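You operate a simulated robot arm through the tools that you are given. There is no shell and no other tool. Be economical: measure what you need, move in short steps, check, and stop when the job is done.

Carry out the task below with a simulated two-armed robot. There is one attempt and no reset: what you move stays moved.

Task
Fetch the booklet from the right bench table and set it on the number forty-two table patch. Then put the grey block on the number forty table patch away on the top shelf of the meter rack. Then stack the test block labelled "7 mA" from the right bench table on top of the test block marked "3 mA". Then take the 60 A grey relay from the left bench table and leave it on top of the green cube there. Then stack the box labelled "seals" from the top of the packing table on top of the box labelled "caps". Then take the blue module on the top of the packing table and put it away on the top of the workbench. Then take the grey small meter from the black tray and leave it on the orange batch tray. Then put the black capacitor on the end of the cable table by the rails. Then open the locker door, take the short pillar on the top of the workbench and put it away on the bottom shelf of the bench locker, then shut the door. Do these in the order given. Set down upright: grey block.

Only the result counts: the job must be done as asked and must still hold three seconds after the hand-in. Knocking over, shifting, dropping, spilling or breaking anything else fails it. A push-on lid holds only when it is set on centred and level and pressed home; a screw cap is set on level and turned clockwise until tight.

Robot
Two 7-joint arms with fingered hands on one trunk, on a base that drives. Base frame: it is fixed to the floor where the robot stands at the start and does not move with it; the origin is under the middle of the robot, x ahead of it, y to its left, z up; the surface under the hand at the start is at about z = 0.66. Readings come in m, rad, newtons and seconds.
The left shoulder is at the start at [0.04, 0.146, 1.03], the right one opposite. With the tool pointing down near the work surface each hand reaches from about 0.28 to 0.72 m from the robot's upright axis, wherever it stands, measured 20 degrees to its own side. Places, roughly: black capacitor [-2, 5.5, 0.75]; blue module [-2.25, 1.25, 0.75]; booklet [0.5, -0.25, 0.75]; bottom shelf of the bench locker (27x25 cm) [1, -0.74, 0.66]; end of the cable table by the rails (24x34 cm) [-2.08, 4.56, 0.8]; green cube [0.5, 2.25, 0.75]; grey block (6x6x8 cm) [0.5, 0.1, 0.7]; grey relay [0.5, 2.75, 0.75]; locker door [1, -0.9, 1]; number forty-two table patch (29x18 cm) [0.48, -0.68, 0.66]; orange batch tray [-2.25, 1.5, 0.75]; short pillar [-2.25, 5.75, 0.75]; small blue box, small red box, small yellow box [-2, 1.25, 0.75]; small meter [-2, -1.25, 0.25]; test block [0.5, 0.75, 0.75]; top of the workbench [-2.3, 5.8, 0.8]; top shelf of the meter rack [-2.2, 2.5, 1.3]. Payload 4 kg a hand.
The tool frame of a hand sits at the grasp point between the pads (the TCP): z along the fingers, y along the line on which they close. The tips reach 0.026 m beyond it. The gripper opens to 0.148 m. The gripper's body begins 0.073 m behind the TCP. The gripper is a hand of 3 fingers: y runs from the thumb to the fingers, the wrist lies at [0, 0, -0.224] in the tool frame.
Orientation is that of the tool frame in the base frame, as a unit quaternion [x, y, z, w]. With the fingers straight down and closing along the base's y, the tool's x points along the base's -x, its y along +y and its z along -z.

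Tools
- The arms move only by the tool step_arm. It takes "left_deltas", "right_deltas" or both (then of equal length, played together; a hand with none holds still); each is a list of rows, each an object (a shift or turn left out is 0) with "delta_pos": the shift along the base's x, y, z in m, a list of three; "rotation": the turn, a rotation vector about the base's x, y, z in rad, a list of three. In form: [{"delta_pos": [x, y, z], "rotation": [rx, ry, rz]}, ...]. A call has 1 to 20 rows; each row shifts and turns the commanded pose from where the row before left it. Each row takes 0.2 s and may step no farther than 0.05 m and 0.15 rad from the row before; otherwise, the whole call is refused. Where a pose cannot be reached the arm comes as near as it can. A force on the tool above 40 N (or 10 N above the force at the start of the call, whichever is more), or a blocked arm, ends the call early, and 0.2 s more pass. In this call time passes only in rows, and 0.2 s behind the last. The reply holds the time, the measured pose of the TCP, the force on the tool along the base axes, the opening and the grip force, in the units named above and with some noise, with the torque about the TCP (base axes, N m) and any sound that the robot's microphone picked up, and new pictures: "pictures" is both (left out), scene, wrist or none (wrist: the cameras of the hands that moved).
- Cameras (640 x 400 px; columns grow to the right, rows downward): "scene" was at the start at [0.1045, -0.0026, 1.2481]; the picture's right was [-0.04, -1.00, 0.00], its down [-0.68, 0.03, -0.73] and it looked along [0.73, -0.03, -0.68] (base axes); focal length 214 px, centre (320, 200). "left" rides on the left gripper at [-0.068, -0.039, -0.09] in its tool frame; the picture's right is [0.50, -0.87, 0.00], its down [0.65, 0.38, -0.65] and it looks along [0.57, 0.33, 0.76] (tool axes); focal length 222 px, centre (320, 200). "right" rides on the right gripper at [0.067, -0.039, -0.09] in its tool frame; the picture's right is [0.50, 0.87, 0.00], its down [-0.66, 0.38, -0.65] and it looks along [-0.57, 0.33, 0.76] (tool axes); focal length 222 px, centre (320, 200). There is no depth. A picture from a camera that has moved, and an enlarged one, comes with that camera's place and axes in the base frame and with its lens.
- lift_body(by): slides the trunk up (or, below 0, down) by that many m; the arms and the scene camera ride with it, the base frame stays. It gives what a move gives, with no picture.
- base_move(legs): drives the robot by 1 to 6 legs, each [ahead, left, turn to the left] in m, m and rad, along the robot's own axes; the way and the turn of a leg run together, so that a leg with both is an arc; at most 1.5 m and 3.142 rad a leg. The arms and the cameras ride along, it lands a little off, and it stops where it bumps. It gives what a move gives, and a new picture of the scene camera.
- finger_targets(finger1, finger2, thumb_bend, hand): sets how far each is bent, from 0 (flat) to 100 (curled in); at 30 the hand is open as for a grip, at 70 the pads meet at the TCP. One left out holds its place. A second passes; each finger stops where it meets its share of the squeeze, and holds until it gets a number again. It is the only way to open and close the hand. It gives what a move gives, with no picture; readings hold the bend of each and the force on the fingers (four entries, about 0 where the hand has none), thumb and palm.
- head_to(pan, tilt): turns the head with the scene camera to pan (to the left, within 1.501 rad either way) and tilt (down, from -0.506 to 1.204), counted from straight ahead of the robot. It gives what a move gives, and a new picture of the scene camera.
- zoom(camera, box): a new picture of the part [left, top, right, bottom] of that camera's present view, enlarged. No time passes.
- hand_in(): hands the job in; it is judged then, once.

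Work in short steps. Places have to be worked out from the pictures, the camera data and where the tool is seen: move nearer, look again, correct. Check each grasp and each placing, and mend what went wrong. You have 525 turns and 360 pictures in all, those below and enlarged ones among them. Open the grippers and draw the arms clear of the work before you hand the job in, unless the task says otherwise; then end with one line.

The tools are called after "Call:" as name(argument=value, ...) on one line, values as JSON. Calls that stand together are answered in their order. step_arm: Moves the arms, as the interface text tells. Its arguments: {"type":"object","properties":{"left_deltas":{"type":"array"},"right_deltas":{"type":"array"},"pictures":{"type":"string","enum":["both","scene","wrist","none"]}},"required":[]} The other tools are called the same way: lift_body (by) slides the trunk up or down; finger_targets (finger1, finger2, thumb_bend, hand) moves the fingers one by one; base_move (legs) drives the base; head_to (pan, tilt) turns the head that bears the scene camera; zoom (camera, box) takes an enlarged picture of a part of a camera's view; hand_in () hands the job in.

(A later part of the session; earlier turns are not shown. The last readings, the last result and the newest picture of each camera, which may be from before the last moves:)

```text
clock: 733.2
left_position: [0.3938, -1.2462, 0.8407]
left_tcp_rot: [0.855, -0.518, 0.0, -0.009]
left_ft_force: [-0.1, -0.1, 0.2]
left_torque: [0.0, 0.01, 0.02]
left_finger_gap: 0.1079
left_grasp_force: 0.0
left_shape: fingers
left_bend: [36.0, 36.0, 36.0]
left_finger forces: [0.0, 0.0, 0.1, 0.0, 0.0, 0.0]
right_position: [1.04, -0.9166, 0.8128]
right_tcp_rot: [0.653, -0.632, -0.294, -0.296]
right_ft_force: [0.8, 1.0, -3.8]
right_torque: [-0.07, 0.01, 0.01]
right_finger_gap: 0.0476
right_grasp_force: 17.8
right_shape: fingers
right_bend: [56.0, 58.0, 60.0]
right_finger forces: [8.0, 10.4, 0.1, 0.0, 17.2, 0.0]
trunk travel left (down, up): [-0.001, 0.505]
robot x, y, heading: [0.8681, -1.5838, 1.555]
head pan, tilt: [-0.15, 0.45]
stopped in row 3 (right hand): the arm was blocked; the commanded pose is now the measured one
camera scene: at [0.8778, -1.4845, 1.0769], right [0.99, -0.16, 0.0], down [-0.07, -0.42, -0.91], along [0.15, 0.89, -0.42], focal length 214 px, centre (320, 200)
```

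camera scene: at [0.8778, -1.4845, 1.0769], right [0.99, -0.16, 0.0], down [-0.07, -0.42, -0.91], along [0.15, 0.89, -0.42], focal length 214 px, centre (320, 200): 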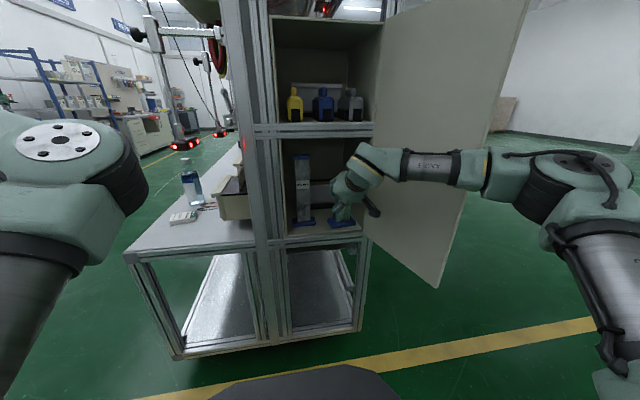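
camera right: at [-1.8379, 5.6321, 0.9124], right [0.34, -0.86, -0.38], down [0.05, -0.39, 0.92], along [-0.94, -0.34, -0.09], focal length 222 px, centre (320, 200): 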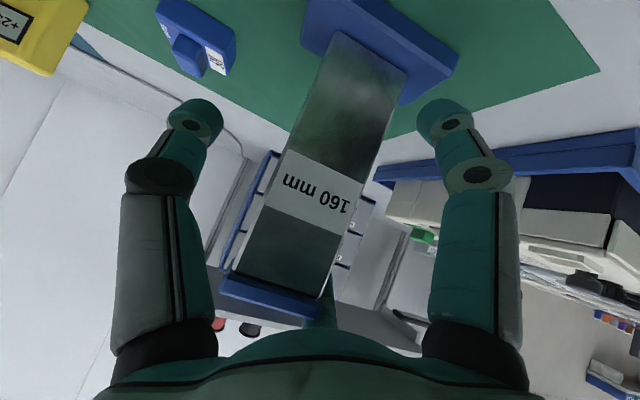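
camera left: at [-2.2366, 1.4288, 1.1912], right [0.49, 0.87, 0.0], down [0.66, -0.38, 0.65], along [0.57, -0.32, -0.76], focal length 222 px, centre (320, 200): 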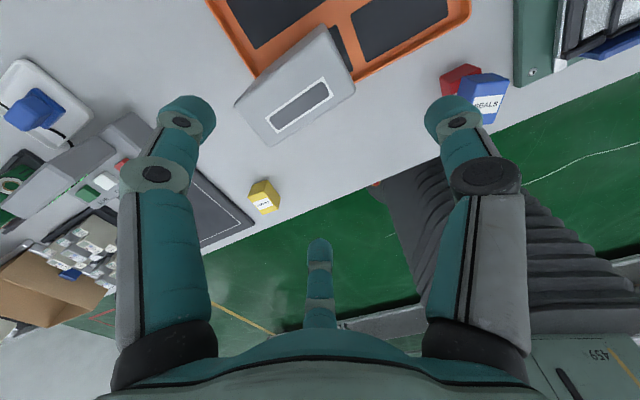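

The forearm comes in from the right, across the open door, so the right arm can't go deeper. The left arm's elbow would go to the free left side, so I'll hand the pillar over via the bench end. First I'll back out and test tilting the left hand.

Call:
base_move(legs=[[-0.4, 0, 0]])

Call:
step_arm(left_deltas=[{"delta_pos": [0.02, 0.03, -0.01], "rotation": [0, 0, 0.12]}, {"delta_pos": [0.02, 0.03, -0.01], "rotation": [0, 0, 0.12]}, {"delta_pos": [0.02, 0.03, -0.01], "rotation": [0, 0, 0.12]}, {"delta_pos": [0.02, 0.03, 0], "rotation": [0, 0, 0.12]}, {"delta_pos": [0.02, 0.03, 0], "rotation": [0.12, 0, 0]}, {"delta_pos": [0.02, 0.02, 0], "rotation": [0.12, 0, 0]}, {"delta_pos": [0.02, 0.01, 0], "rotation": [0.12, 0, 0]}, {"delta_pos": [0.02, 0, 0], "rotation": [0.12, 0, 0]}, {"delta_pos": [0.02, 0, 0], "rotation": [0.12, 0, 0]}, {"delta_pos": [0.0, 0, 0], "rotation": [0.12, 0, 0]}, {"delta_pos": [0.0, 0, 0], "rotation": [0.12, 0, 0]}], pictures="scene")

```text
clock: 735.7
left_position: [0.3957, -1.6312, 0.839]
left_tcp_rot: [0.856, -0.517, 0.001, -0.001]
left_ft_force: [1.0, 0.7, -0.6]
left_torque: [0.01, -0.03, 0.0]
left_finger_gap: 0.1076
left_grasp_force: 0.0
left_shape: fingers
left_bend: [36.0, 36.0, 36.0]
left_finger forces: [0.1, 0.0, 0.0, 0.1, 0.0, 0.1]
right_position: [1.0433, -1.2999, 0.7979]
right_tcp_rot: [0.656, -0.635, -0.289, -0.288]
right_ft_force: [0.4, -0.6, -3.9]
right_torque: [-0.03, 0.05, 0.02]
right_finger_gap: 0.0476
right_grasp_force: 17.7
right_shape: fingers
right_bend: [56.0, 58.0, 60.0]
right_finger forces: [8.0, 10.4, 0.1, 0.0, 17.3, 0.0]
trunk travel left (down, up): [-0.001, 0.505]
robot x, y, heading: [0.8624, -1.9757, 1.563]
head pan, tilt: [-0.15, 0.45]
camera scene: at [0.8804, -1.8638, 1.0755], right [0.99, -0.16, 0.0], down [-0.07, -0.43, -0.9], along [0.14, 0.89, -0.44], focal length 214 px, centre (320, 200)
```

scene: 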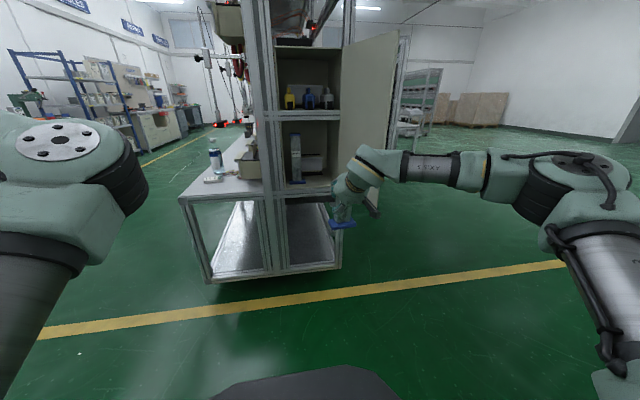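

```text
clock: 737.7
left_position: [0.5504, -1.4705, 0.7075]
left_tcp_rot: [0.945, -0.266, -0.045, -0.184]
left_ft_force: [0.3, -0.6, -0.5]
left_torque: [-0.01, -0.01, 0.0]
left_finger_gap: 0.1082
left_grasp_force: 0.0
left_shape: fingers
left_bend: [36.0, 36.0, 36.0]
left_finger forces: [0.1, 0.0, 0.1, 0.0, 0.0, 0.1]
right_position: [1.0426, -1.2993, 0.7951]
right_tcp_rot: [0.655, -0.637, -0.287, -0.287]
right_ft_force: [-0.5, -0.2, -3.7]
right_torque: [-0.11, 0.03, -0.03]
right_finger_gap: 0.0475
right_grasp_force: 17.9
right_shape: fingers
right_bend: [56.0, 58.0, 60.0]
right_finger forces: [7.9, 10.1, 0.1, 0.1, 17.2, 0.0]
trunk travel left (down, up): [-0.001, 0.505]
robot x, y, heading: [0.8672, -1.9786, 1.561]
head pan, tilt: [-0.15, 0.45]
stopped in row 10 (left hand): the arm was blocked; the commanded pose is now the measured one
camera scene: at [0.8803, -1.8632, 1.0754], right [0.99, -0.16, 0.0], down [-0.07, -0.43, -0.9], along [0.14, 0.89, -0.44], focal length 214 px, centre (320, 200)
```

scene: 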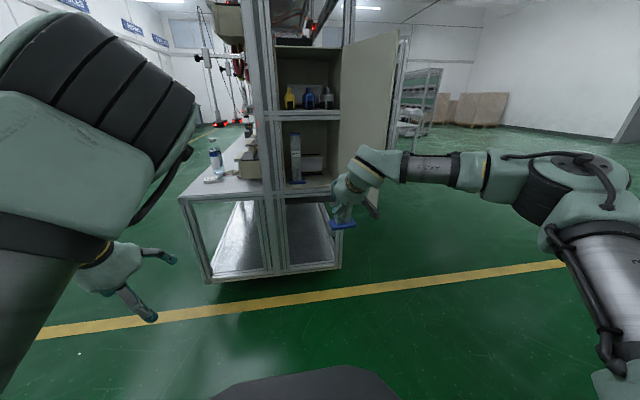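

I turned the left hand's yaw the wrong way. I'll rotate it back the other way (about -1.0 rad), keeping its tilt.

Call:
step_arm(left_deltas=[{"delta_pos": [-0.01, 0, 0.01], "rotation": [0, 0, -0.125]}, {"delta_pos": [-0.01, 0, 0.01], "rotation": [0, 0, -0.125]}, {"delta_pos": [-0.01, 0, 0.01], "rotation": [0, 0, -0.125]}, {"rotation": [0, 0, -0.125]}, {"rotation": [0, 0, -0.125]}, {"rotation": [0, 0, -0.125]}, {"rotation": [0, 0, -0.125]}, {"rotation": [0, 0, -0.125]}], pictures="scene")

```text
clock: 739.5
left_position: [0.5228, -1.4694, 0.7383]
left_tcp_rot: [0.7, -0.688, 0.049, -0.183]
left_ft_force: [-0.1, -0.5, -0.4]
left_torque: [0.03, -0.02, -0.02]
left_finger_gap: 0.1081
left_grasp_force: 0.0
left_shape: fingers
left_bend: [36.0, 36.0, 36.0]
left_finger forces: [0.0, 0.0, 0.0, 0.0, 0.1, 0.0]
right_position: [1.0428, -1.2983, 0.7967]
right_tcp_rot: [0.655, -0.636, -0.29, -0.287]
right_ft_force: [0.2, -0.1, -3.9]
right_torque: [-0.03, 0.04, -0.02]
right_finger_gap: 0.0475
right_grasp_force: 17.9
right_shape: fingers
right_bend: [56.0, 58.0, 60.0]
right_finger forces: [8.0, 10.1, 0.1, 0.0, 17.1, 0.0]
trunk travel left (down, up): [-0.001, 0.505]
robot x, y, heading: [0.8638, -1.9751, 1.563]
head pan, tilt: [-0.15, 0.45]
camera scene: at [0.8802, -1.8629, 1.0754], right [0.99, -0.16, 0.0], down [-0.07, -0.43, -0.9], along [0.14, 0.89, -0.44], focal length 214 px, centre (320, 200)
```

scene: 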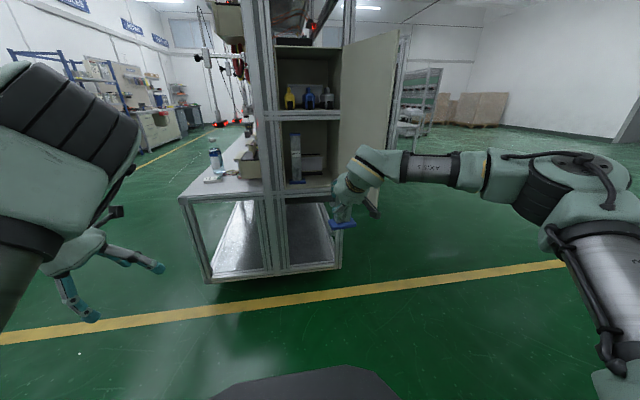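

I'll now correct the left hand's orientation to point forward and 48° tilted.

Call:
step_arm(left_deltas=[{"delta_pos": [0, 0.005, 0.01], "rotation": [0.1256, 0.0618, 0.024]}, {"delta_pos": [0, 0.005, 0.01], "rotation": [0.1256, 0.0618, 0.024]}, {"delta_pos": [0, 0.005, 0.01], "rotation": [0.1256, 0.0618, 0.024]}, {"delta_pos": [0, 0.005, 0.01], "rotation": [0.1256, 0.0618, 0.024]}, {"delta_pos": [0, 0.005, 0.01], "rotation": [0.1256, 0.0618, 0.024]}], pictures="scene")

```text
clock: 740.9
left_position: [0.5036, -1.4531, 0.7679]
left_tcp_rot: [0.67, -0.634, -0.274, -0.272]
left_ft_force: [1.0, 0.9, 0.2]
left_torque: [-0.01, -0.01, 0.02]
left_finger_gap: 0.108
left_grasp_force: 0.1
left_shape: fingers
left_bend: [36.0, 36.0, 36.0]
left_finger forces: [0.1, 0.0, 0.0, 0.0, 0.1, 0.1]
right_position: [1.0435, -1.2988, 0.7954]
right_tcp_rot: [0.656, -0.637, -0.287, -0.286]
right_ft_force: [-0.6, 0.0, -3.8]
right_torque: [-0.06, 0.01, -0.02]
right_finger_gap: 0.0478
right_grasp_force: 18.0
right_shape: fingers
right_bend: [56.0, 58.0, 60.0]
right_finger forces: [8.0, 10.1, 0.1, 0.1, 17.1, 0.1]
trunk travel left (down, up): [-0.001, 0.505]
robot x, y, heading: [0.8642, -1.9743, 1.561]
head pan, tilt: [-0.15, 0.45]
stopped in row 5 (left hand): the arm was blocked; the commanded pose is now the measured one
camera scene: at [0.8802, -1.8631, 1.0754], right [0.99, -0.16, 0.0], down [-0.07, -0.43, -0.9], along [0.14, 0.89, -0.44], focal length 214 px, centre (320, 200)
```

scene: 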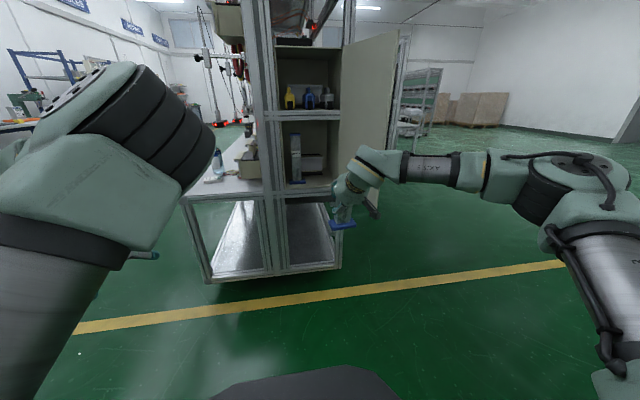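

The left hand can take the needed tilt. I'll set the pillar down on the free end of the bench, at about (0.50, -0.80), using the right hand.

Call:
base_move(legs=[[0, 0.555, 0], [0.36, 0, 0]])

Call:
zoom(camera="right", box=[0, 0, 640, 400])

```text
clock: 746.0
left_position: [-0.0427, -1.0839, 0.7687]
left_tcp_rot: [0.672, -0.632, -0.275, -0.272]
left_ft_force: [-0.2, -0.4, 0.0]
left_torque: [0.02, 0.04, -0.01]
left_finger_gap: 0.1082
left_grasp_force: 0.1
left_shape: fingers
left_bend: [36.0, 36.0, 36.0]
left_finger forces: [0.0, 0.0, 0.0, 0.0, 0.0, 0.1]
right_position: [0.4954, -0.9251, 0.7957]
right_tcp_rot: [0.659, -0.633, -0.29, -0.286]
right_ft_force: [0.1, 0.0, -5.2]
right_torque: [-0.04, 0.06, 0.03]
right_finger_gap: 0.0477
right_grasp_force: 17.1
right_shape: fingers
right_bend: [56.0, 58.0, 60.0]
right_finger forces: [8.0, 10.0, 0.0, 0.1, 17.1, 0.0]
trunk travel left (down, up): [-0.001, 0.505]
robot x, y, heading: [0.3217, -1.605, 1.571]
head pan, tilt: [-0.15, 0.45]
camera scene: at [0.3385, -1.4913, 1.0753], right [0.99, -0.15, 0.0], down [-0.07, -0.43, -0.9], along [0.14, 0.89, -0.44], focal length 214 px, centre (320, 200)
```

scene: 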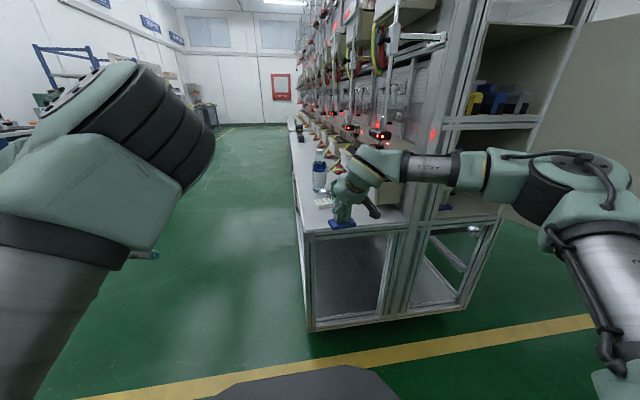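

```text
1.00 times, centred on (320, 200) of right (not enlarged: the box is as wide or as high as the picture)
camera zoom: at [0.5398, -1.0359, 0.8074], right [-0.85, -0.36, -0.38], down [-0.39, -0.06, 0.92], along [-0.36, 0.93, -0.09], focal length 222 px, centre (320, 200)
```

zoom: 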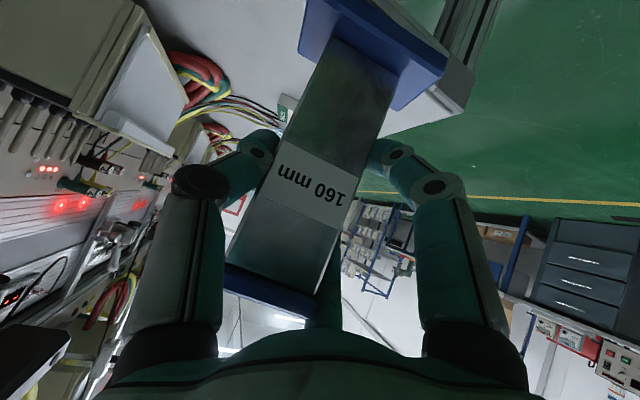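

I'll drive 12 cm further and lower the pillar onto the table.

Call:
base_move(legs=[[0.12, 0, 0]])

Call:
step_arm(right_deltas=[{"delta_pos": [0, 0, -0.015]}, {"delta_pos": [0, 0, -0.01]}, {"delta_pos": [0, 0, -0.005]}], pictures="none")

```text
clock: 747.2
left_position: [-0.0461, -0.9682, 0.7676]
left_tcp_rot: [0.674, -0.63, -0.275, -0.271]
left_ft_force: [0.3, 0.8, 0.9]
left_torque: [0.0, 0.0, 0.02]
left_finger_gap: 0.1081
left_grasp_force: 0.0
left_shape: fingers
left_bend: [36.0, 36.0, 36.0]
left_finger forces: [0.1, 0.0, 0.1, 0.0, 0.0, 0.0]
right_position: [0.4929, -0.8053, 0.7941]
right_tcp_rot: [0.66, -0.632, -0.29, -0.286]
right_ft_force: [0.1, 1.2, -4.4]
right_torque: [-0.06, 0.04, -0.01]
right_finger_gap: 0.0478
right_grasp_force: 16.9
right_shape: fingers
right_bend: [56.0, 58.0, 60.0]
right_finger forces: [7.9, 10.1, 0.0, 0.0, 17.1, 0.0]
trunk travel left (down, up): [-0.001, 0.505]
robot x, y, heading: [0.3234, -1.481, 1.576]
head pan, tilt: [-0.15, 0.45]
camera scene: at [0.3378, -1.3716, 1.0752], right [0.99, -0.15, 0.0], down [-0.06, -0.43, -0.9], along [0.13, 0.89, -0.44], focal length 214 px, centre (320, 200)
```

scene: 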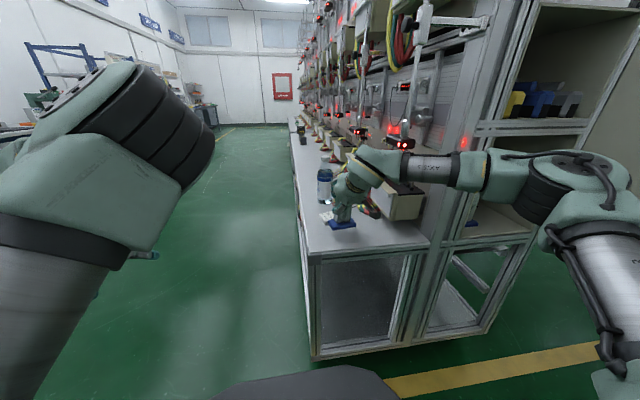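

```text
clock: 748.0
left_position: [-0.0454, -0.9689, 0.7696]
left_tcp_rot: [0.674, -0.63, -0.275, -0.271]
left_ft_force: [0.7, 0.8, -0.1]
left_torque: [-0.02, -0.01, -0.03]
left_finger_gap: 0.1078
left_grasp_force: 0.0
left_shape: fingers
left_bend: [36.0, 36.0, 36.0]
left_finger forces: [0.1, 0.0, 0.1, 0.1, 0.1, 0.0]
right_position: [0.4926, -0.8069, 0.7662]
right_tcp_rot: [0.66, -0.631, -0.29, -0.285]
right_ft_force: [0.2, -0.3, -3.4]
right_torque: [-0.07, -0.03, 0.0]
right_finger_gap: 0.0473
right_grasp_force: 18.0
right_shape: fingers
right_bend: [56.0, 58.0, 60.0]
right_finger forces: [7.9, 10.3, 0.0, 0.0, 17.2, 0.1]
trunk travel left (down, up): [-0.001, 0.505]
robot x, y, heading: [0.3196, -1.4888, 1.573]
head pan, tilt: [-0.15, 0.45]
```

I'll check the clearance to the booklet before the final lowering.

Call:
zoom(camera="scene", box=[290, 150, 410, 260])

```text
3.64 times, centred on (350, 205) of scene
camera zoom: at [0.3378, -1.3729, 1.0754], right [0.99, -0.15, 0.0], down [-0.06, -0.43, -0.9], along [0.13, 0.89, -0.44], focal length 780 px, centre (211, 182)
```

zoom: 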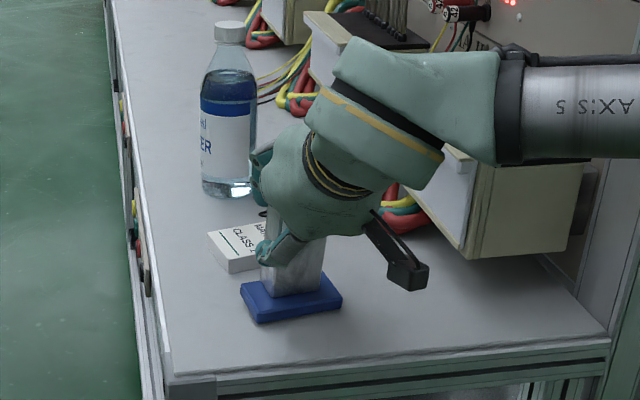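

The pillar base clears the booklet by about 2–3 cm; I'll pull 2 cm toward the table end for margin and set it down.

Call:
step_arm(right_deltas=[{"delta_pos": [0, -0.02, 0]}, {"delta_pos": [0, 0, -0.003]}, {"delta_pos": [0, 0, -0.003]}], pictures="none")

```text
clock: 748.8
left_position: [-0.0459, -0.9691, 0.7688]
left_tcp_rot: [0.674, -0.63, -0.275, -0.271]
left_ft_force: [-0.3, 0.3, -0.9]
left_torque: [0.06, -0.03, 0.0]
left_finger_gap: 0.1081
left_grasp_force: 0.1
left_shape: fingers
left_bend: [36.0, 36.0, 36.0]
left_finger forces: [0.0, 0.0, 0.1, 0.0, 0.0, 0.0]
right_position: [0.4919, -0.8249, 0.7633]
right_tcp_rot: [0.661, -0.629, -0.293, -0.286]
right_ft_force: [-0.2, 0.1, 8.3]
right_torque: [-0.04, -0.39, -0.01]
right_finger_gap: 0.0469
right_grasp_force: 20.1
right_shape: fingers
right_bend: [56.0, 58.0, 61.0]
right_finger forces: [8.1, 13.4, 0.1, 0.0, 18.2, 0.1]
trunk travel left (down, up): [-0.001, 0.505]
robot x, y, heading: [0.3216, -1.4875, 1.573]
head pan, tilt: [-0.15, 0.45]
```

In contact. I'll release gradually and back away straight.

Call:
finger_targets(hand="right", finger1=53, finger2=55, thumb_bend=57)

Call:
finger_targets(hand="right", finger1=38, finger2=38, thumb_bend=40)

Call:
base_move(legs=[[-0.25, 0, 0]])

```text
clock: 749.8
left_position: [-0.0449, -0.9671, 0.7692]
left_tcp_rot: [0.674, -0.629, -0.275, -0.272]
left_ft_force: [0.6, -0.7, 0.8]
left_torque: [0.0, 0.0, -0.01]
left_finger_gap: 0.108
left_grasp_force: 0.1
left_shape: fingers
left_bend: [36.0, 36.0, 36.0]
left_finger forces: [0.1, 0.0, 0.0, 0.0, 0.1, 0.1]
right_position: [0.4927, -0.8257, 0.7603]
right_tcp_rot: [0.661, -0.63, -0.291, -0.285]
right_ft_force: [-1.1, 0.6, 0.5]
right_torque: [0.02, -0.11, 0.02]
right_finger_gap: 0.0518
right_grasp_force: 3.2
right_shape: fingers
right_bend: [53.0, 55.0, 55.0]
right_finger forces: [1.6, 2.2, 0.0, 0.0, 2.8, 0.0]
trunk travel left (down, up): [-0.001, 0.505]
robot x, y, heading: [0.3208, -1.4881, 1.573]
head pan, tilt: [-0.15, 0.45]
```

```text
clock: 750.8
left_position: [-0.0461, -0.9691, 0.769]
left_tcp_rot: [0.673, -0.63, -0.275, -0.272]
left_ft_force: [-0.2, -0.9, -0.6]
left_torque: [0.02, 0.0, -0.03]
left_finger_gap: 0.108
left_grasp_force: 0.0
left_shape: fingers
left_bend: [36.0, 36.0, 36.0]
left_finger forces: [0.1, 0.0, 0.0, 0.0, 0.1, 0.1]
right_position: [0.4913, -0.8262, 0.7608]
right_tcp_rot: [0.66, -0.632, -0.29, -0.286]
right_ft_force: [0.6, 0.3, 0.1]
right_torque: [0.0, 0.0, 0.0]
right_finger_gap: 0.098
right_grasp_force: 0.0
right_shape: fingers
right_bend: [38.0, 38.0, 40.0]
right_finger forces: [0.1, 0.0, 0.0, 0.0, 0.0, 0.0]
trunk travel left (down, up): [-0.001, 0.505]
robot x, y, heading: [0.3249, -1.4856, 1.578]
head pan, tilt: [-0.15, 0.45]
```

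```text
clock: 752.6
left_position: [-0.0441, -1.223, 0.7698]
left_tcp_rot: [0.673, -0.63, -0.275, -0.273]
left_ft_force: [-0.3, 0.2, -0.1]
left_torque: [-0.03, -0.03, -0.02]
left_finger_gap: 0.1082
left_grasp_force: 0.1
left_shape: fingers
left_bend: [36.0, 36.0, 36.0]
left_finger forces: [0.1, 0.0, 0.0, 0.0, 0.1, 0.1]
right_position: [0.4922, -1.0817, 0.7602]
right_tcp_rot: [0.66, -0.631, -0.291, -0.285]
right_ft_force: [-0.3, 0.2, 0.2]
right_torque: [0.02, 0.02, -0.02]
right_finger_gap: 0.098
right_grasp_force: 0.0
right_shape: fingers
right_bend: [38.0, 38.0, 40.0]
right_finger forces: [0.0, 0.0, 0.1, 0.0, 0.1, 0.0]
trunk travel left (down, up): [-0.001, 0.505]
robot x, y, heading: [0.3242, -1.7446, 1.572]
head pan, tilt: [-0.15, 0.45]
camera scene: at [0.3386, -1.6289, 1.0756], right [0.99, -0.15, 0.0], down [-0.06, -0.43, -0.9], along [0.13, 0.89, -0.43], focal length 214 px, centre (320, 200)
```

scene: 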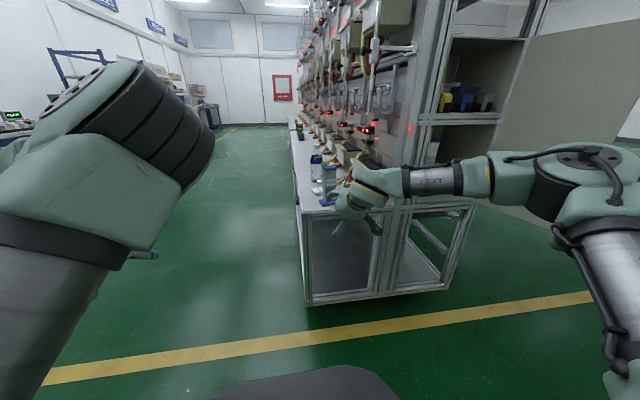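

The pillar stands at the bench end. I'll retract and raise the right arm, and bring the left hand toward the middle and a bit further ahead.

Call:
step_arm(right_deltas=[{"delta_pos": [0.005, -0.04, 0.025]}, {"delta_pos": [0.005, -0.04, 0.025]}, {"delta_pos": [0.005, -0.04, 0.025]}, {"delta_pos": [0.005, -0.04, 0.025]}, {"delta_pos": [0.005, -0.04, 0.025]}, {"delta_pos": [0.005, -0.04, 0.025]}], left_deltas=[{"delta_pos": [0.033, 0.012, 0]}, {"delta_pos": [0.033, 0.012, 0]}, {"delta_pos": [0.033, 0.012, 0]}, {"delta_pos": [0.033, 0.012, 0]}, {"delta_pos": [0.033, 0.012, 0]}, {"delta_pos": [0.033, 0.012, 0]}], pictures="none")

```text
clock: 753.3
left_position: [0.0026, -1.2284, 0.6679]
left_tcp_rot: [0.713, -0.639, -0.209, -0.2]
left_ft_force: [-0.7, 1.2, -0.9]
left_torque: [0.04, 0.0, 0.02]
left_finger_gap: 0.1079
left_grasp_force: 0.0
left_shape: fingers
left_bend: [36.0, 36.0, 36.0]
left_finger forces: [0.1, 0.0, 0.0, 0.0, 0.0, 0.1]
right_position: [0.5016, -1.1532, 0.8061]
right_tcp_rot: [0.66, -0.631, -0.29, -0.285]
right_ft_force: [-0.4, -1.1, 0.4]
right_torque: [-0.04, -0.01, 0.03]
right_finger_gap: 0.0979
right_grasp_force: 0.1
right_shape: fingers
right_bend: [38.0, 38.0, 40.0]
right_finger forces: [0.1, 0.0, 0.1, 0.0, 0.1, 0.1]
trunk travel left (down, up): [-0.001, 0.505]
robot x, y, heading: [0.3248, -1.74, 1.572]
head pan, tilt: [-0.15, 0.45]
stopped in row 3 (left hand): the arm was blocked; the commanded pose is now the measured one
```

The left arm is in a cramped elbow-up posture. I'll take it back via the posture that worked for the meter: hand vertical, near the side, then low and forward, then tilt.

Call:
step_arm(left_deltas=[{"delta_pos": [-0.012, -0.035, 0.02], "rotation": [-0.117, 0, -0.02]}, {"delta_pos": [-0.012, -0.035, 0.02], "rotation": [-0.117, 0, -0.02]}, {"delta_pos": [-0.012, -0.035, 0.02], "rotation": [-0.117, 0, -0.02]}, {"delta_pos": [-0.012, -0.035, 0.02], "rotation": [-0.117, 0, -0.02]}, {"delta_pos": [-0.012, -0.035, 0.02], "rotation": [-0.117, 0, -0.02]}, {"delta_pos": [-0.012, -0.035, 0.02]}, {"delta_pos": [-0.012, -0.035, 0.02]}, {"delta_pos": [-0.012, -0.035, 0.02]}, {"delta_pos": [-0.012, -0.035, 0.02]}, {"delta_pos": [-0.012, -0.035, 0.02]}], right_deltas=[{"delta_pos": [0.0, -0.03, 0.02]}, {"delta_pos": [0, -0.03, 0.02]}, {"delta_pos": [0, -0.03, 0.02]}, {"delta_pos": [0, -0.03, 0.02]}, {"delta_pos": [0, -0.03, 0.02]}, {"delta_pos": [0, 0, 0]}, {"delta_pos": [0, 0, 0]}, {"delta_pos": [0, 0, 0]}, {"delta_pos": [0, 0, 0]}, {"delta_pos": [0, 0, 0]}], pictures="scene")

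```text
clock: 755.5
left_position: [-0.1227, -1.5775, 0.8692]
left_tcp_rot: [-0.707, 0.707, 0.005, -0.004]
left_ft_force: [-0.7, -0.6, 0.5]
left_torque: [0.03, -0.01, 0.03]
left_finger_gap: 0.1079
left_grasp_force: 0.0
left_shape: fingers
left_bend: [36.0, 36.0, 36.0]
left_finger forces: [0.0, 0.0, 0.1, 0.0, 0.0, 0.1]
right_position: [0.5035, -1.3044, 0.9095]
right_tcp_rot: [0.66, -0.631, -0.29, -0.286]
right_ft_force: [0.0, -1.1, 0.7]
right_torque: [-0.01, 0.01, -0.03]
right_finger_gap: 0.0979
right_grasp_force: 0.1
right_shape: fingers
right_bend: [38.0, 38.0, 40.0]
right_finger forces: [0.0, 0.0, 0.1, 0.0, 0.0, 0.0]
trunk travel left (down, up): [-0.001, 0.505]
robot x, y, heading: [0.3245, -1.7407, 1.571]
head pan, tilt: [-0.15, 0.45]
camera scene: at [0.338, -1.6287, 1.0756], right [0.99, -0.15, 0.0], down [-0.06, -0.43, -0.9], along [0.13, 0.89, -0.43], focal length 214 px, centre (320, 200)
```

scene: 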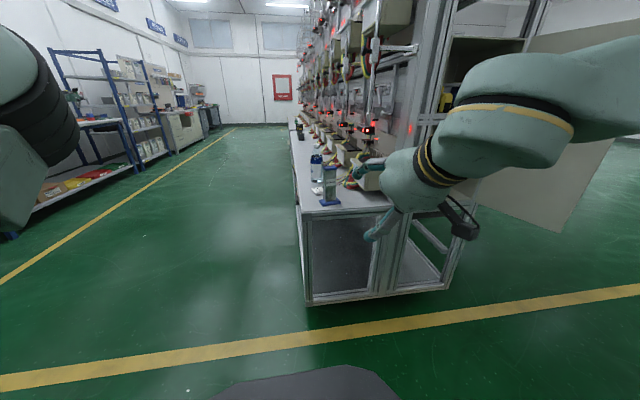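

Now lower the left hand and bring it forward in the low posture.

Call:
step_arm(left_deltas=[{"delta_pos": [0, 0.03, -0.03]}, {"delta_pos": [0, 0.03, -0.03]}, {"delta_pos": [0, 0.02, -0.04]}, {"delta_pos": [0, 0, -0.045]}, {"delta_pos": [0, 0, -0.045]}, {"delta_pos": [0, 0, -0.045]}, {"delta_pos": [0, 0, -0.045]}, {"delta_pos": [0, 0, -0.045]}, {"delta_pos": [0, 0, -0.045]}, {"delta_pos": [0.015, 0.045, 0]}, {"delta_pos": [0.015, 0.045, 0]}, {"delta_pos": [0.015, 0.045, 0]}, {"delta_pos": [0.015, 0.045, 0]}, {"delta_pos": [0.015, 0.045, 0]}, {"delta_pos": [0.015, 0.045, 0]}], pictures="none")

Call:
step_arm(left_deltas=[{"delta_pos": [0, 0, 0.01], "rotation": [0.14, 0, 0]}, {"delta_pos": [0, 0, 0.01], "rotation": [0.14, 0, 0]}, {"delta_pos": [0, 0, 0.01], "rotation": [0.14, 0, 0]}, {"delta_pos": [0, 0, 0.01], "rotation": [0.14, 0, 0]}, {"delta_pos": [0, 0, 0.01], "rotation": [0.14, 0, 0]}, {"delta_pos": [0, 0, 0.01], "rotation": [0.14, 0, 0]}], pictures="scene")

```text
clock: 758.7
left_position: [-0.0298, -1.2298, 0.4997]
left_tcp_rot: [-0.706, 0.708, 0.003, -0.004]
left_ft_force: [0.6, 0.4, -0.1]
left_torque: [-0.02, -0.01, -0.02]
left_finger_gap: 0.1079
left_grasp_force: 0.0
left_shape: fingers
left_bend: [36.0, 36.0, 36.0]
left_finger forces: [0.0, 0.1, 0.0, 0.0, 0.0, 0.0]
right_position: [0.5046, -1.3053, 0.9093]
right_tcp_rot: [0.66, -0.63, -0.292, -0.285]
right_ft_force: [0.1, -0.2, -0.1]
right_torque: [0.01, 0.01, 0.0]
right_finger_gap: 0.0976
right_grasp_force: 0.0
right_shape: fingers
right_bend: [38.0, 38.0, 40.0]
right_finger forces: [0.1, 0.0, 0.0, 0.1, 0.0, 0.0]
trunk travel left (down, up): [-0.001, 0.505]
robot x, y, heading: [0.3276, -1.7422, 1.576]
head pan, tilt: [-0.15, 0.45]
```

```text
clock: 760.1
left_position: [-0.0267, -1.2294, 0.558]
left_tcp_rot: [0.646, -0.645, -0.293, -0.285]
left_ft_force: [0.4, -0.5, -0.3]
left_torque: [0.0, -0.01, 0.0]
left_finger_gap: 0.1082
left_grasp_force: 0.0
left_shape: fingers
left_bend: [36.0, 36.0, 36.0]
left_finger forces: [0.1, 0.0, 0.0, 0.0, 0.0, 0.0]
right_position: [0.504, -1.3034, 0.9089]
right_tcp_rot: [0.661, -0.63, -0.292, -0.285]
right_ft_force: [0.2, 0.9, 0.2]
right_torque: [-0.01, -0.01, -0.01]
right_finger_gap: 0.0983
right_grasp_force: 0.1
right_shape: fingers
right_bend: [38.0, 38.0, 40.0]
right_finger forces: [0.0, 0.1, 0.0, 0.0, 0.0, 0.1]
trunk travel left (down, up): [-0.001, 0.505]
robot x, y, heading: [0.3256, -1.7391, 1.576]
head pan, tilt: [-0.15, 0.45]
camera scene: at [0.3383, -1.6282, 1.0755], right [0.99, -0.15, 0.0], down [-0.06, -0.43, -0.9], along [0.13, 0.89, -0.44], focal length 214 px, centre (320, 200)
```

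scene: 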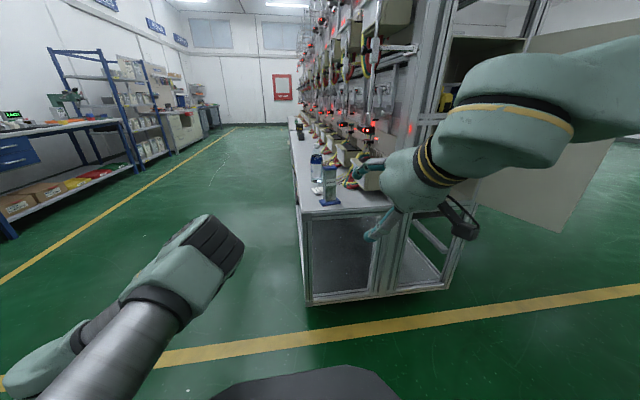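

The left hand now has the tilt with its elbow low on the left. I'll raise it to working height and bring it toward the middle.

Call:
step_arm(left_deltas=[{"delta_pos": [0.02, 0.005, 0.035]}, {"delta_pos": [0.02, 0.005, 0.035]}, {"delta_pos": [0.02, 0.005, 0.035]}, {"delta_pos": [0.02, 0.005, 0.035]}, {"delta_pos": [0.02, 0.005, 0.035]}, {"delta_pos": [0.02, 0.005, 0.035]}, {"delta_pos": [0.02, 0.005, 0.01]}], pictures="scene")

```text
clock: 761.3
left_position: [0.0406, -1.2277, 0.6453]
left_tcp_rot: [0.685, -0.654, -0.228, -0.224]
left_ft_force: [-0.9, -0.5, -0.3]
left_torque: [-0.04, -0.04, -0.03]
left_finger_gap: 0.1081
left_grasp_force: 0.1
left_shape: fingers
left_bend: [36.0, 36.0, 36.0]
left_finger forces: [0.0, 0.1, 0.1, 0.0, 0.0, 0.0]
left hand out of reach, approached as far as the arm can: row 5, 6
right_position: [0.5028, -1.3047, 0.9093]
right_tcp_rot: [0.66, -0.631, -0.291, -0.286]
right_ft_force: [0.6, -0.2, -0.3]
right_torque: [-0.02, 0.01, -0.06]
right_finger_gap: 0.0983
right_grasp_force: 0.1
right_shape: fingers
right_bend: [38.0, 38.0, 40.0]
right_finger forces: [0.0, 0.1, 0.1, 0.1, 0.0, 0.0]
trunk travel left (down, up): [-0.001, 0.505]
robot x, y, heading: [0.3253, -1.7404, 1.575]
head pan, tilt: [-0.15, 0.45]
stopped in row 6 (left hand): the arm was blocked; the commanded pose is now the measured one
camera scene: at [0.3383, -1.6282, 1.0755], right [0.99, -0.15, 0.0], down [-0.06, -0.43, -0.9], along [0.13, 0.89, -0.44], focal length 214 px, centre (320, 200)
```

scene: 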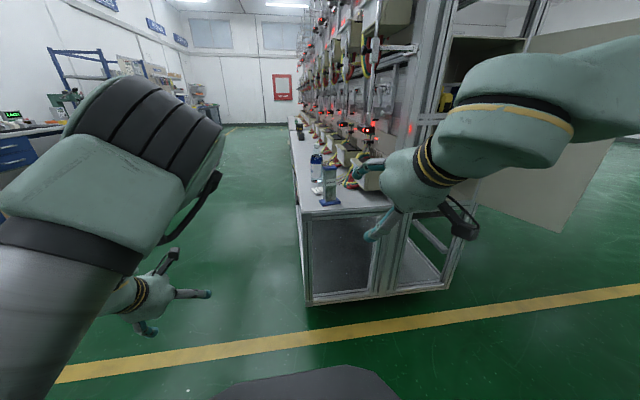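

The posture flips when raised relative to the shoulder. I'll return to the low posture and then raise the trunk instead, keeping the arm low relative to the body.

Call:
step_arm(left_deltas=[{"delta_pos": [-0.0165, -0.035, 0.022], "rotation": [-0.11, 0, 0]}, {"delta_pos": [-0.0165, -0.035, 0.022], "rotation": [-0.11, 0, 0]}, {"delta_pos": [-0.0165, -0.035, 0.022], "rotation": [-0.11, 0, 0]}, {"delta_pos": [-0.0165, -0.035, 0.022], "rotation": [-0.11, 0, 0]}, {"delta_pos": [-0.0165, -0.035, 0.022], "rotation": [-0.11, 0, 0]}, {"delta_pos": [-0.0165, -0.035, 0.022], "rotation": [-0.1, 0, 0]}, {"delta_pos": [-0.0165, -0.035, 0.022]}, {"delta_pos": [-0.0165, -0.035, 0.022]}, {"delta_pos": [-0.0165, -0.035, 0.022]}, {"delta_pos": [-0.0165, -0.035, 0.022]}], pictures="none")

Call:
step_arm(left_deltas=[{"delta_pos": [0, 0.03, -0.03]}, {"delta_pos": [0, 0.03, -0.03]}, {"delta_pos": [0, 0.02, -0.04]}, {"delta_pos": [0, 0, -0.045]}, {"delta_pos": [0, 0, -0.045]}, {"delta_pos": [0, 0, -0.045]}, {"delta_pos": [0, 0, -0.045]}, {"delta_pos": [0, 0, -0.045]}, {"delta_pos": [0, 0, -0.045]}, {"delta_pos": [0.015, 0.045, 0]}, {"delta_pos": [0.015, 0.045, 0]}, {"delta_pos": [0.015, 0.045, 0]}, {"delta_pos": [0.015, 0.045, 0]}, {"delta_pos": [0.015, 0.045, 0]}, {"delta_pos": [0.015, 0.045, 0]}], pictures="none")

Call:
step_arm(left_deltas=[{"delta_pos": [0, 0, 0.01], "rotation": [0.14, 0, 0]}, {"delta_pos": [0, 0, 0.01], "rotation": [0.14, 0, 0]}, {"delta_pos": [0, 0, 0.01], "rotation": [0.14, 0, 0]}, {"delta_pos": [0, 0, 0.01], "rotation": [0.14, 0, 0]}, {"delta_pos": [0, 0, 0.01], "rotation": [0.14, 0, 0]}, {"delta_pos": [0, 0, 0.01], "rotation": [0.14, 0, 0]}], pictures="none")

Call:
lift_body(by=0.21)

```text
clock: 763.5
left_position: [-0.1269, -1.5777, 0.8637]
left_tcp_rot: [0.719, -0.695, -0.007, 0.006]
left_ft_force: [-0.3, -0.6, 0.4]
left_torque: [-0.02, -0.04, 0.0]
left_finger_gap: 0.108
left_grasp_force: 0.1
left_shape: fingers
left_bend: [36.0, 36.0, 36.0]
left_finger forces: [0.0, 0.0, 0.1, 0.1, 0.1, 0.0]
right_position: [0.5032, -1.3043, 0.9091]
right_tcp_rot: [0.661, -0.63, -0.291, -0.285]
right_ft_force: [-1.2, -0.2, 0.7]
right_torque: [0.0, -0.02, 0.02]
right_finger_gap: 0.0984
right_grasp_force: 0.2
right_shape: fingers
right_bend: [38.0, 38.0, 40.0]
right_finger forces: [0.1, 0.0, 0.1, 0.0, 0.1, 0.1]
trunk travel left (down, up): [-0.001, 0.505]
robot x, y, heading: [0.326, -1.7398, 1.576]
head pan, tilt: [-0.15, 0.45]
```

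```text
clock: 766.7
left_position: [-0.0323, -1.2283, 0.4958]
left_tcp_rot: [0.72, -0.694, -0.008, 0.005]
left_ft_force: [0.1, 0.0, 0.5]
left_torque: [0.01, 0.0, 0.02]
left_finger_gap: 0.108
left_grasp_force: 0.0
left_shape: fingers
left_bend: [36.0, 36.0, 36.0]
left_finger forces: [0.0, 0.0, 0.1, 0.0, 0.0, 0.0]
right_position: [0.5034, -1.3029, 0.9086]
right_tcp_rot: [0.66, -0.631, -0.291, -0.286]
right_ft_force: [0.0, 0.1, -0.2]
right_torque: [-0.01, -0.03, 0.01]
right_finger_gap: 0.0981
right_grasp_force: 0.1
right_shape: fingers
right_bend: [38.0, 38.0, 40.0]
right_finger forces: [0.1, 0.0, 0.0, 0.0, 0.0, 0.0]
trunk travel left (down, up): [-0.001, 0.505]
robot x, y, heading: [0.3205, -1.7366, 1.572]
head pan, tilt: [-0.15, 0.45]
```

```text
clock: 768.1
left_position: [-0.0326, -1.2273, 0.5587]
left_tcp_rot: [0.658, -0.631, -0.292, -0.289]
left_ft_force: [0.4, 0.3, 0.7]
left_torque: [0.01, 0.0, 0.0]
left_finger_gap: 0.1082
left_grasp_force: 0.0
left_shape: fingers
left_bend: [36.0, 36.0, 36.0]
left_finger forces: [0.0, 0.0, 0.0, 0.0, 0.1, 0.0]
right_position: [0.5038, -1.3038, 0.9088]
right_tcp_rot: [0.661, -0.63, -0.291, -0.285]
right_ft_force: [0.7, -1.3, 0.6]
right_torque: [0.05, -0.05, 0.0]
right_finger_gap: 0.098
right_grasp_force: 0.1
right_shape: fingers
right_bend: [38.0, 38.0, 40.0]
right_finger forces: [0.0, 0.0, 0.0, 0.0, 0.1, 0.1]
trunk travel left (down, up): [-0.001, 0.505]
robot x, y, heading: [0.3267, -1.7395, 1.572]
head pan, tilt: [-0.15, 0.45]
```

```text
clock: 770.4
left_position: [-0.0335, -1.2272, 0.7697]
left_tcp_rot: [0.66, -0.63, -0.291, -0.287]
left_ft_force: [0.2, 1.6, 0.3]
left_torque: [-0.04, 0.02, 0.0]
left_finger_gap: 0.108
left_grasp_force: 0.1
left_shape: fingers
left_bend: [36.0, 36.0, 36.0]
left_finger forces: [0.1, 0.1, 0.1, 0.1, 0.1, 0.0]
right_position: [0.5042, -1.3045, 1.1188]
right_tcp_rot: [0.661, -0.63, -0.292, -0.285]
right_ft_force: [0.3, 0.4, -0.5]
right_torque: [0.01, -0.03, 0.02]
right_finger_gap: 0.0981
right_grasp_force: 0.1
right_shape: fingers
right_bend: [38.0, 38.0, 40.0]
right_finger forces: [0.0, 0.0, 0.0, 0.0, 0.0, 0.1]
trunk travel left (down, up): [-0.211, 0.295]
robot x, y, heading: [0.322, -1.7396, 1.569]
head pan, tilt: [-0.15, 0.45]
```

Good: the left hand is at working height with the tilt. I'll fold the right arm back to the robot's side to keep it clear of the door.

Call:
step_arm(right_deltas=[{"delta_pos": [0.02, -0.035, -0.01], "rotation": [-0.105, 0, 0]}, {"delta_pos": [0.02, -0.035, -0.01], "rotation": [-0.105, 0, 0]}, {"delta_pos": [0.02, -0.035, -0.01], "rotation": [-0.105, 0, 0]}, {"delta_pos": [0.02, -0.035, -0.01], "rotation": [-0.105, 0, 0]}, {"delta_pos": [0.02, -0.035, -0.01], "rotation": [-0.105, 0, 0]}, {"delta_pos": [0.02, -0.035, -0.01], "rotation": [-0.105, 0, 0]}, {"delta_pos": [0.02, -0.035, -0.01], "rotation": [-0.105, 0, 0]}, {"delta_pos": [0.02, -0.035, -0.01], "rotation": [-0.105, 0, 0]}], pictures="none")

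Call:
base_move(legs=[[0, -0.526, 0], [0.2, 0, 0]])

Call:
zoom(camera="left", box=[0, 0, 640, 400])

```text
clock: 772.2
left_position: [-0.0332, -1.2273, 0.7687]
left_tcp_rot: [0.659, -0.631, -0.291, -0.287]
left_ft_force: [-0.2, 0.3, 0.3]
left_torque: [0.0, -0.04, 0.01]
left_finger_gap: 0.1079
left_grasp_force: 0.1
left_shape: fingers
left_bend: [36.0, 36.0, 36.0]
left_finger forces: [0.0, 0.0, 0.0, 0.1, 0.0, 0.0]
right_position: [0.6645, -1.5878, 1.0371]
right_tcp_rot: [0.72, -0.694, -0.009, 0.01]
right_ft_force: [-0.6, 0.0, -0.2]
right_torque: [0.0, 0.03, 0.0]
right_finger_gap: 0.098
right_grasp_force: 0.1
right_shape: fingers
right_bend: [38.0, 38.0, 40.0]
right_finger forces: [0.0, 0.0, 0.0, 0.1, 0.0, 0.1]
trunk travel left (down, up): [-0.211, 0.295]
robot x, y, heading: [0.3254, -1.7379, 1.577]
head pan, tilt: [-0.15, 0.45]
```

```text
clock: 776.5
left_position: [0.4904, -1.0203, 0.7675]
left_tcp_rot: [0.658, -0.632, -0.291, -0.288]
left_ft_force: [0.2, -0.4, -0.5]
left_torque: [0.01, 0.01, 0.01]
left_finger_gap: 0.1078
left_grasp_force: 0.0
left_shape: fingers
left_bend: [36.0, 36.0, 36.0]
left_finger forces: [0.0, 0.1, 0.1, 0.0, 0.1, 0.1]
right_position: [1.1864, -1.3823, 1.037]
right_tcp_rot: [0.718, -0.696, -0.008, 0.009]
right_ft_force: [-0.1, 0.6, -0.6]
right_torque: [-0.01, 0.04, -0.02]
right_finger_gap: 0.098
right_grasp_force: 0.1
right_shape: fingers
right_bend: [38.0, 38.0, 40.0]
right_finger forces: [0.0, 0.0, 0.0, 0.0, 0.0, 0.0]
trunk travel left (down, up): [-0.211, 0.295]
robot x, y, heading: [0.8433, -1.5372, 1.568]
head pan, tilt: [-0.15, 0.45]
camera scene: at [0.8601, -1.4224, 1.2851], right [0.99, -0.15, 0.0], down [-0.07, -0.43, -0.9], along [0.14, 0.89, -0.44], focal length 214 px, centre (320, 200)
```

scene: 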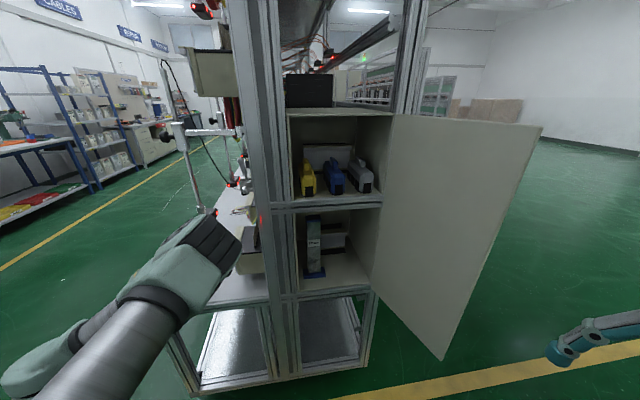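

```text
1.00 times, centred on (320, 200) of left (not enlarged: the box is as wide or as high as the picture)
camera zoom: at [0.5284, -1.0406, 0.8792], right [0.88, -0.3, -0.36], down [-0.35, -0.94, -0.06], along [-0.32, 0.18, -0.93], focal length 222 px, centre (320, 200)
```

zoom: 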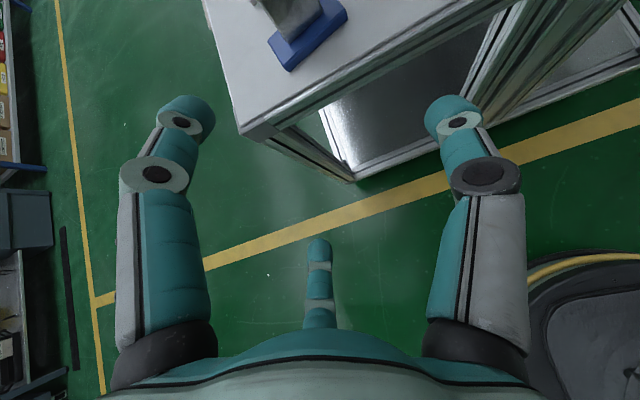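

The pillar is at about (0.499, -0.808). I'll pull the right hand further back from the door edge, then drive in 13 cm and extend the left hand 8 cm.

Call:
step_arm(right_deltas=[{"delta_pos": [0.02, -0.04, 0]}, {"delta_pos": [0.02, -0.04, 0]}, {"delta_pos": [0.02, -0.04, 0]}], left_deltas=[{"delta_pos": [0, 0.025, 0]}, {"delta_pos": [0, 0.025, 0]}, {"delta_pos": [0, 0.025, 0]}], pictures="none")

Call:
base_move(legs=[[0.09, 0, 0]])

Call:
zoom(camera="left", box=[0, 0, 640, 400])

```text
clock: 777.2
left_position: [0.4916, -0.9454, 0.7691]
left_tcp_rot: [0.658, -0.632, -0.291, -0.288]
left_ft_force: [0.2, 0.0, 0.1]
left_torque: [0.03, 0.01, 0.0]
left_finger_gap: 0.1081
left_grasp_force: 0.0
left_shape: fingers
left_bend: [36.0, 36.0, 36.0]
left_finger forces: [0.0, 0.1, 0.0, 0.0, 0.0, 0.0]
right_position: [1.2445, -1.5056, 1.0367]
right_tcp_rot: [0.718, -0.696, -0.01, 0.008]
right_ft_force: [-0.1, 0.5, -0.1]
right_torque: [0.05, 0.02, -0.04]
right_finger_gap: 0.0985
right_grasp_force: 0.1
right_shape: fingers
right_bend: [38.0, 38.0, 40.0]
right_finger forces: [0.0, 0.1, 0.1, 0.0, 0.0, 0.0]
trunk travel left (down, up): [-0.211, 0.295]
robot x, y, heading: [0.8444, -1.5344, 1.569]
head pan, tilt: [-0.15, 0.45]
```

```text
clock: 778.4
left_position: [0.4939, -0.8521, 0.7672]
left_tcp_rot: [0.658, -0.633, -0.29, -0.287]
left_ft_force: [0.1, -0.4, 0.2]
left_torque: [-0.01, 0.0, -0.02]
left_finger_gap: 0.1079
left_grasp_force: 0.0
left_shape: fingers
left_bend: [36.0, 36.0, 36.0]
left_finger forces: [0.1, 0.0, 0.0, 0.1, 0.0, 0.0]
right_position: [1.2447, -1.4132, 1.0372]
right_tcp_rot: [0.716, -0.698, -0.008, 0.009]
right_ft_force: [1.1, 0.4, 0.3]
right_torque: [-0.05, -0.02, 0.02]
right_finger_gap: 0.0981
right_grasp_force: 0.1
right_shape: fingers
right_bend: [38.0, 38.0, 40.0]
right_finger forces: [0.0, 0.0, 0.0, 0.0, 0.0, 0.0]
trunk travel left (down, up): [-0.211, 0.295]
robot x, y, heading: [0.8432, -1.4463, 1.561]
head pan, tilt: [-0.15, 0.45]
camera scene: at [0.8607, -1.3302, 1.2851], right [0.99, -0.15, 0.0], down [-0.07, -0.43, -0.9], along [0.14, 0.89, -0.44], focal length 214 px, centre (320, 200)
```

scene: 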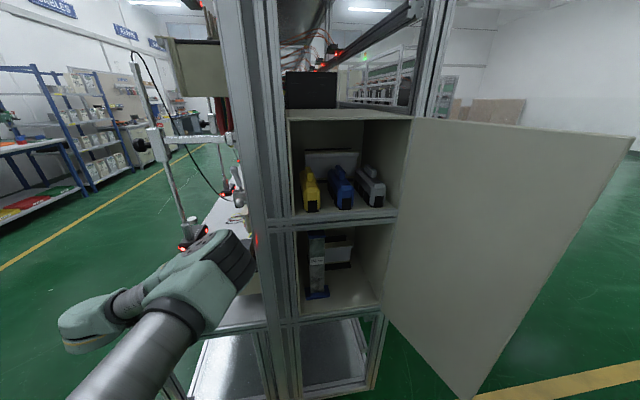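

```text
1.00 times, centred on (320, 200) of left (not enlarged: the box is as wide or as high as the picture)
camera zoom: at [0.5315, -0.872, 0.8789], right [0.88, -0.31, -0.36], down [-0.35, -0.94, -0.06], along [-0.32, 0.18, -0.93], focal length 222 px, centre (320, 200)
```

zoom: 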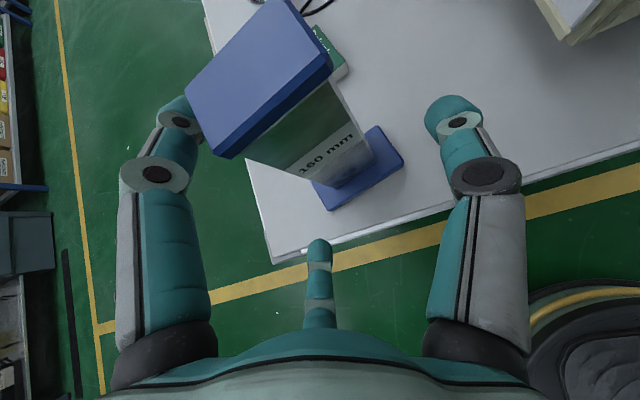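

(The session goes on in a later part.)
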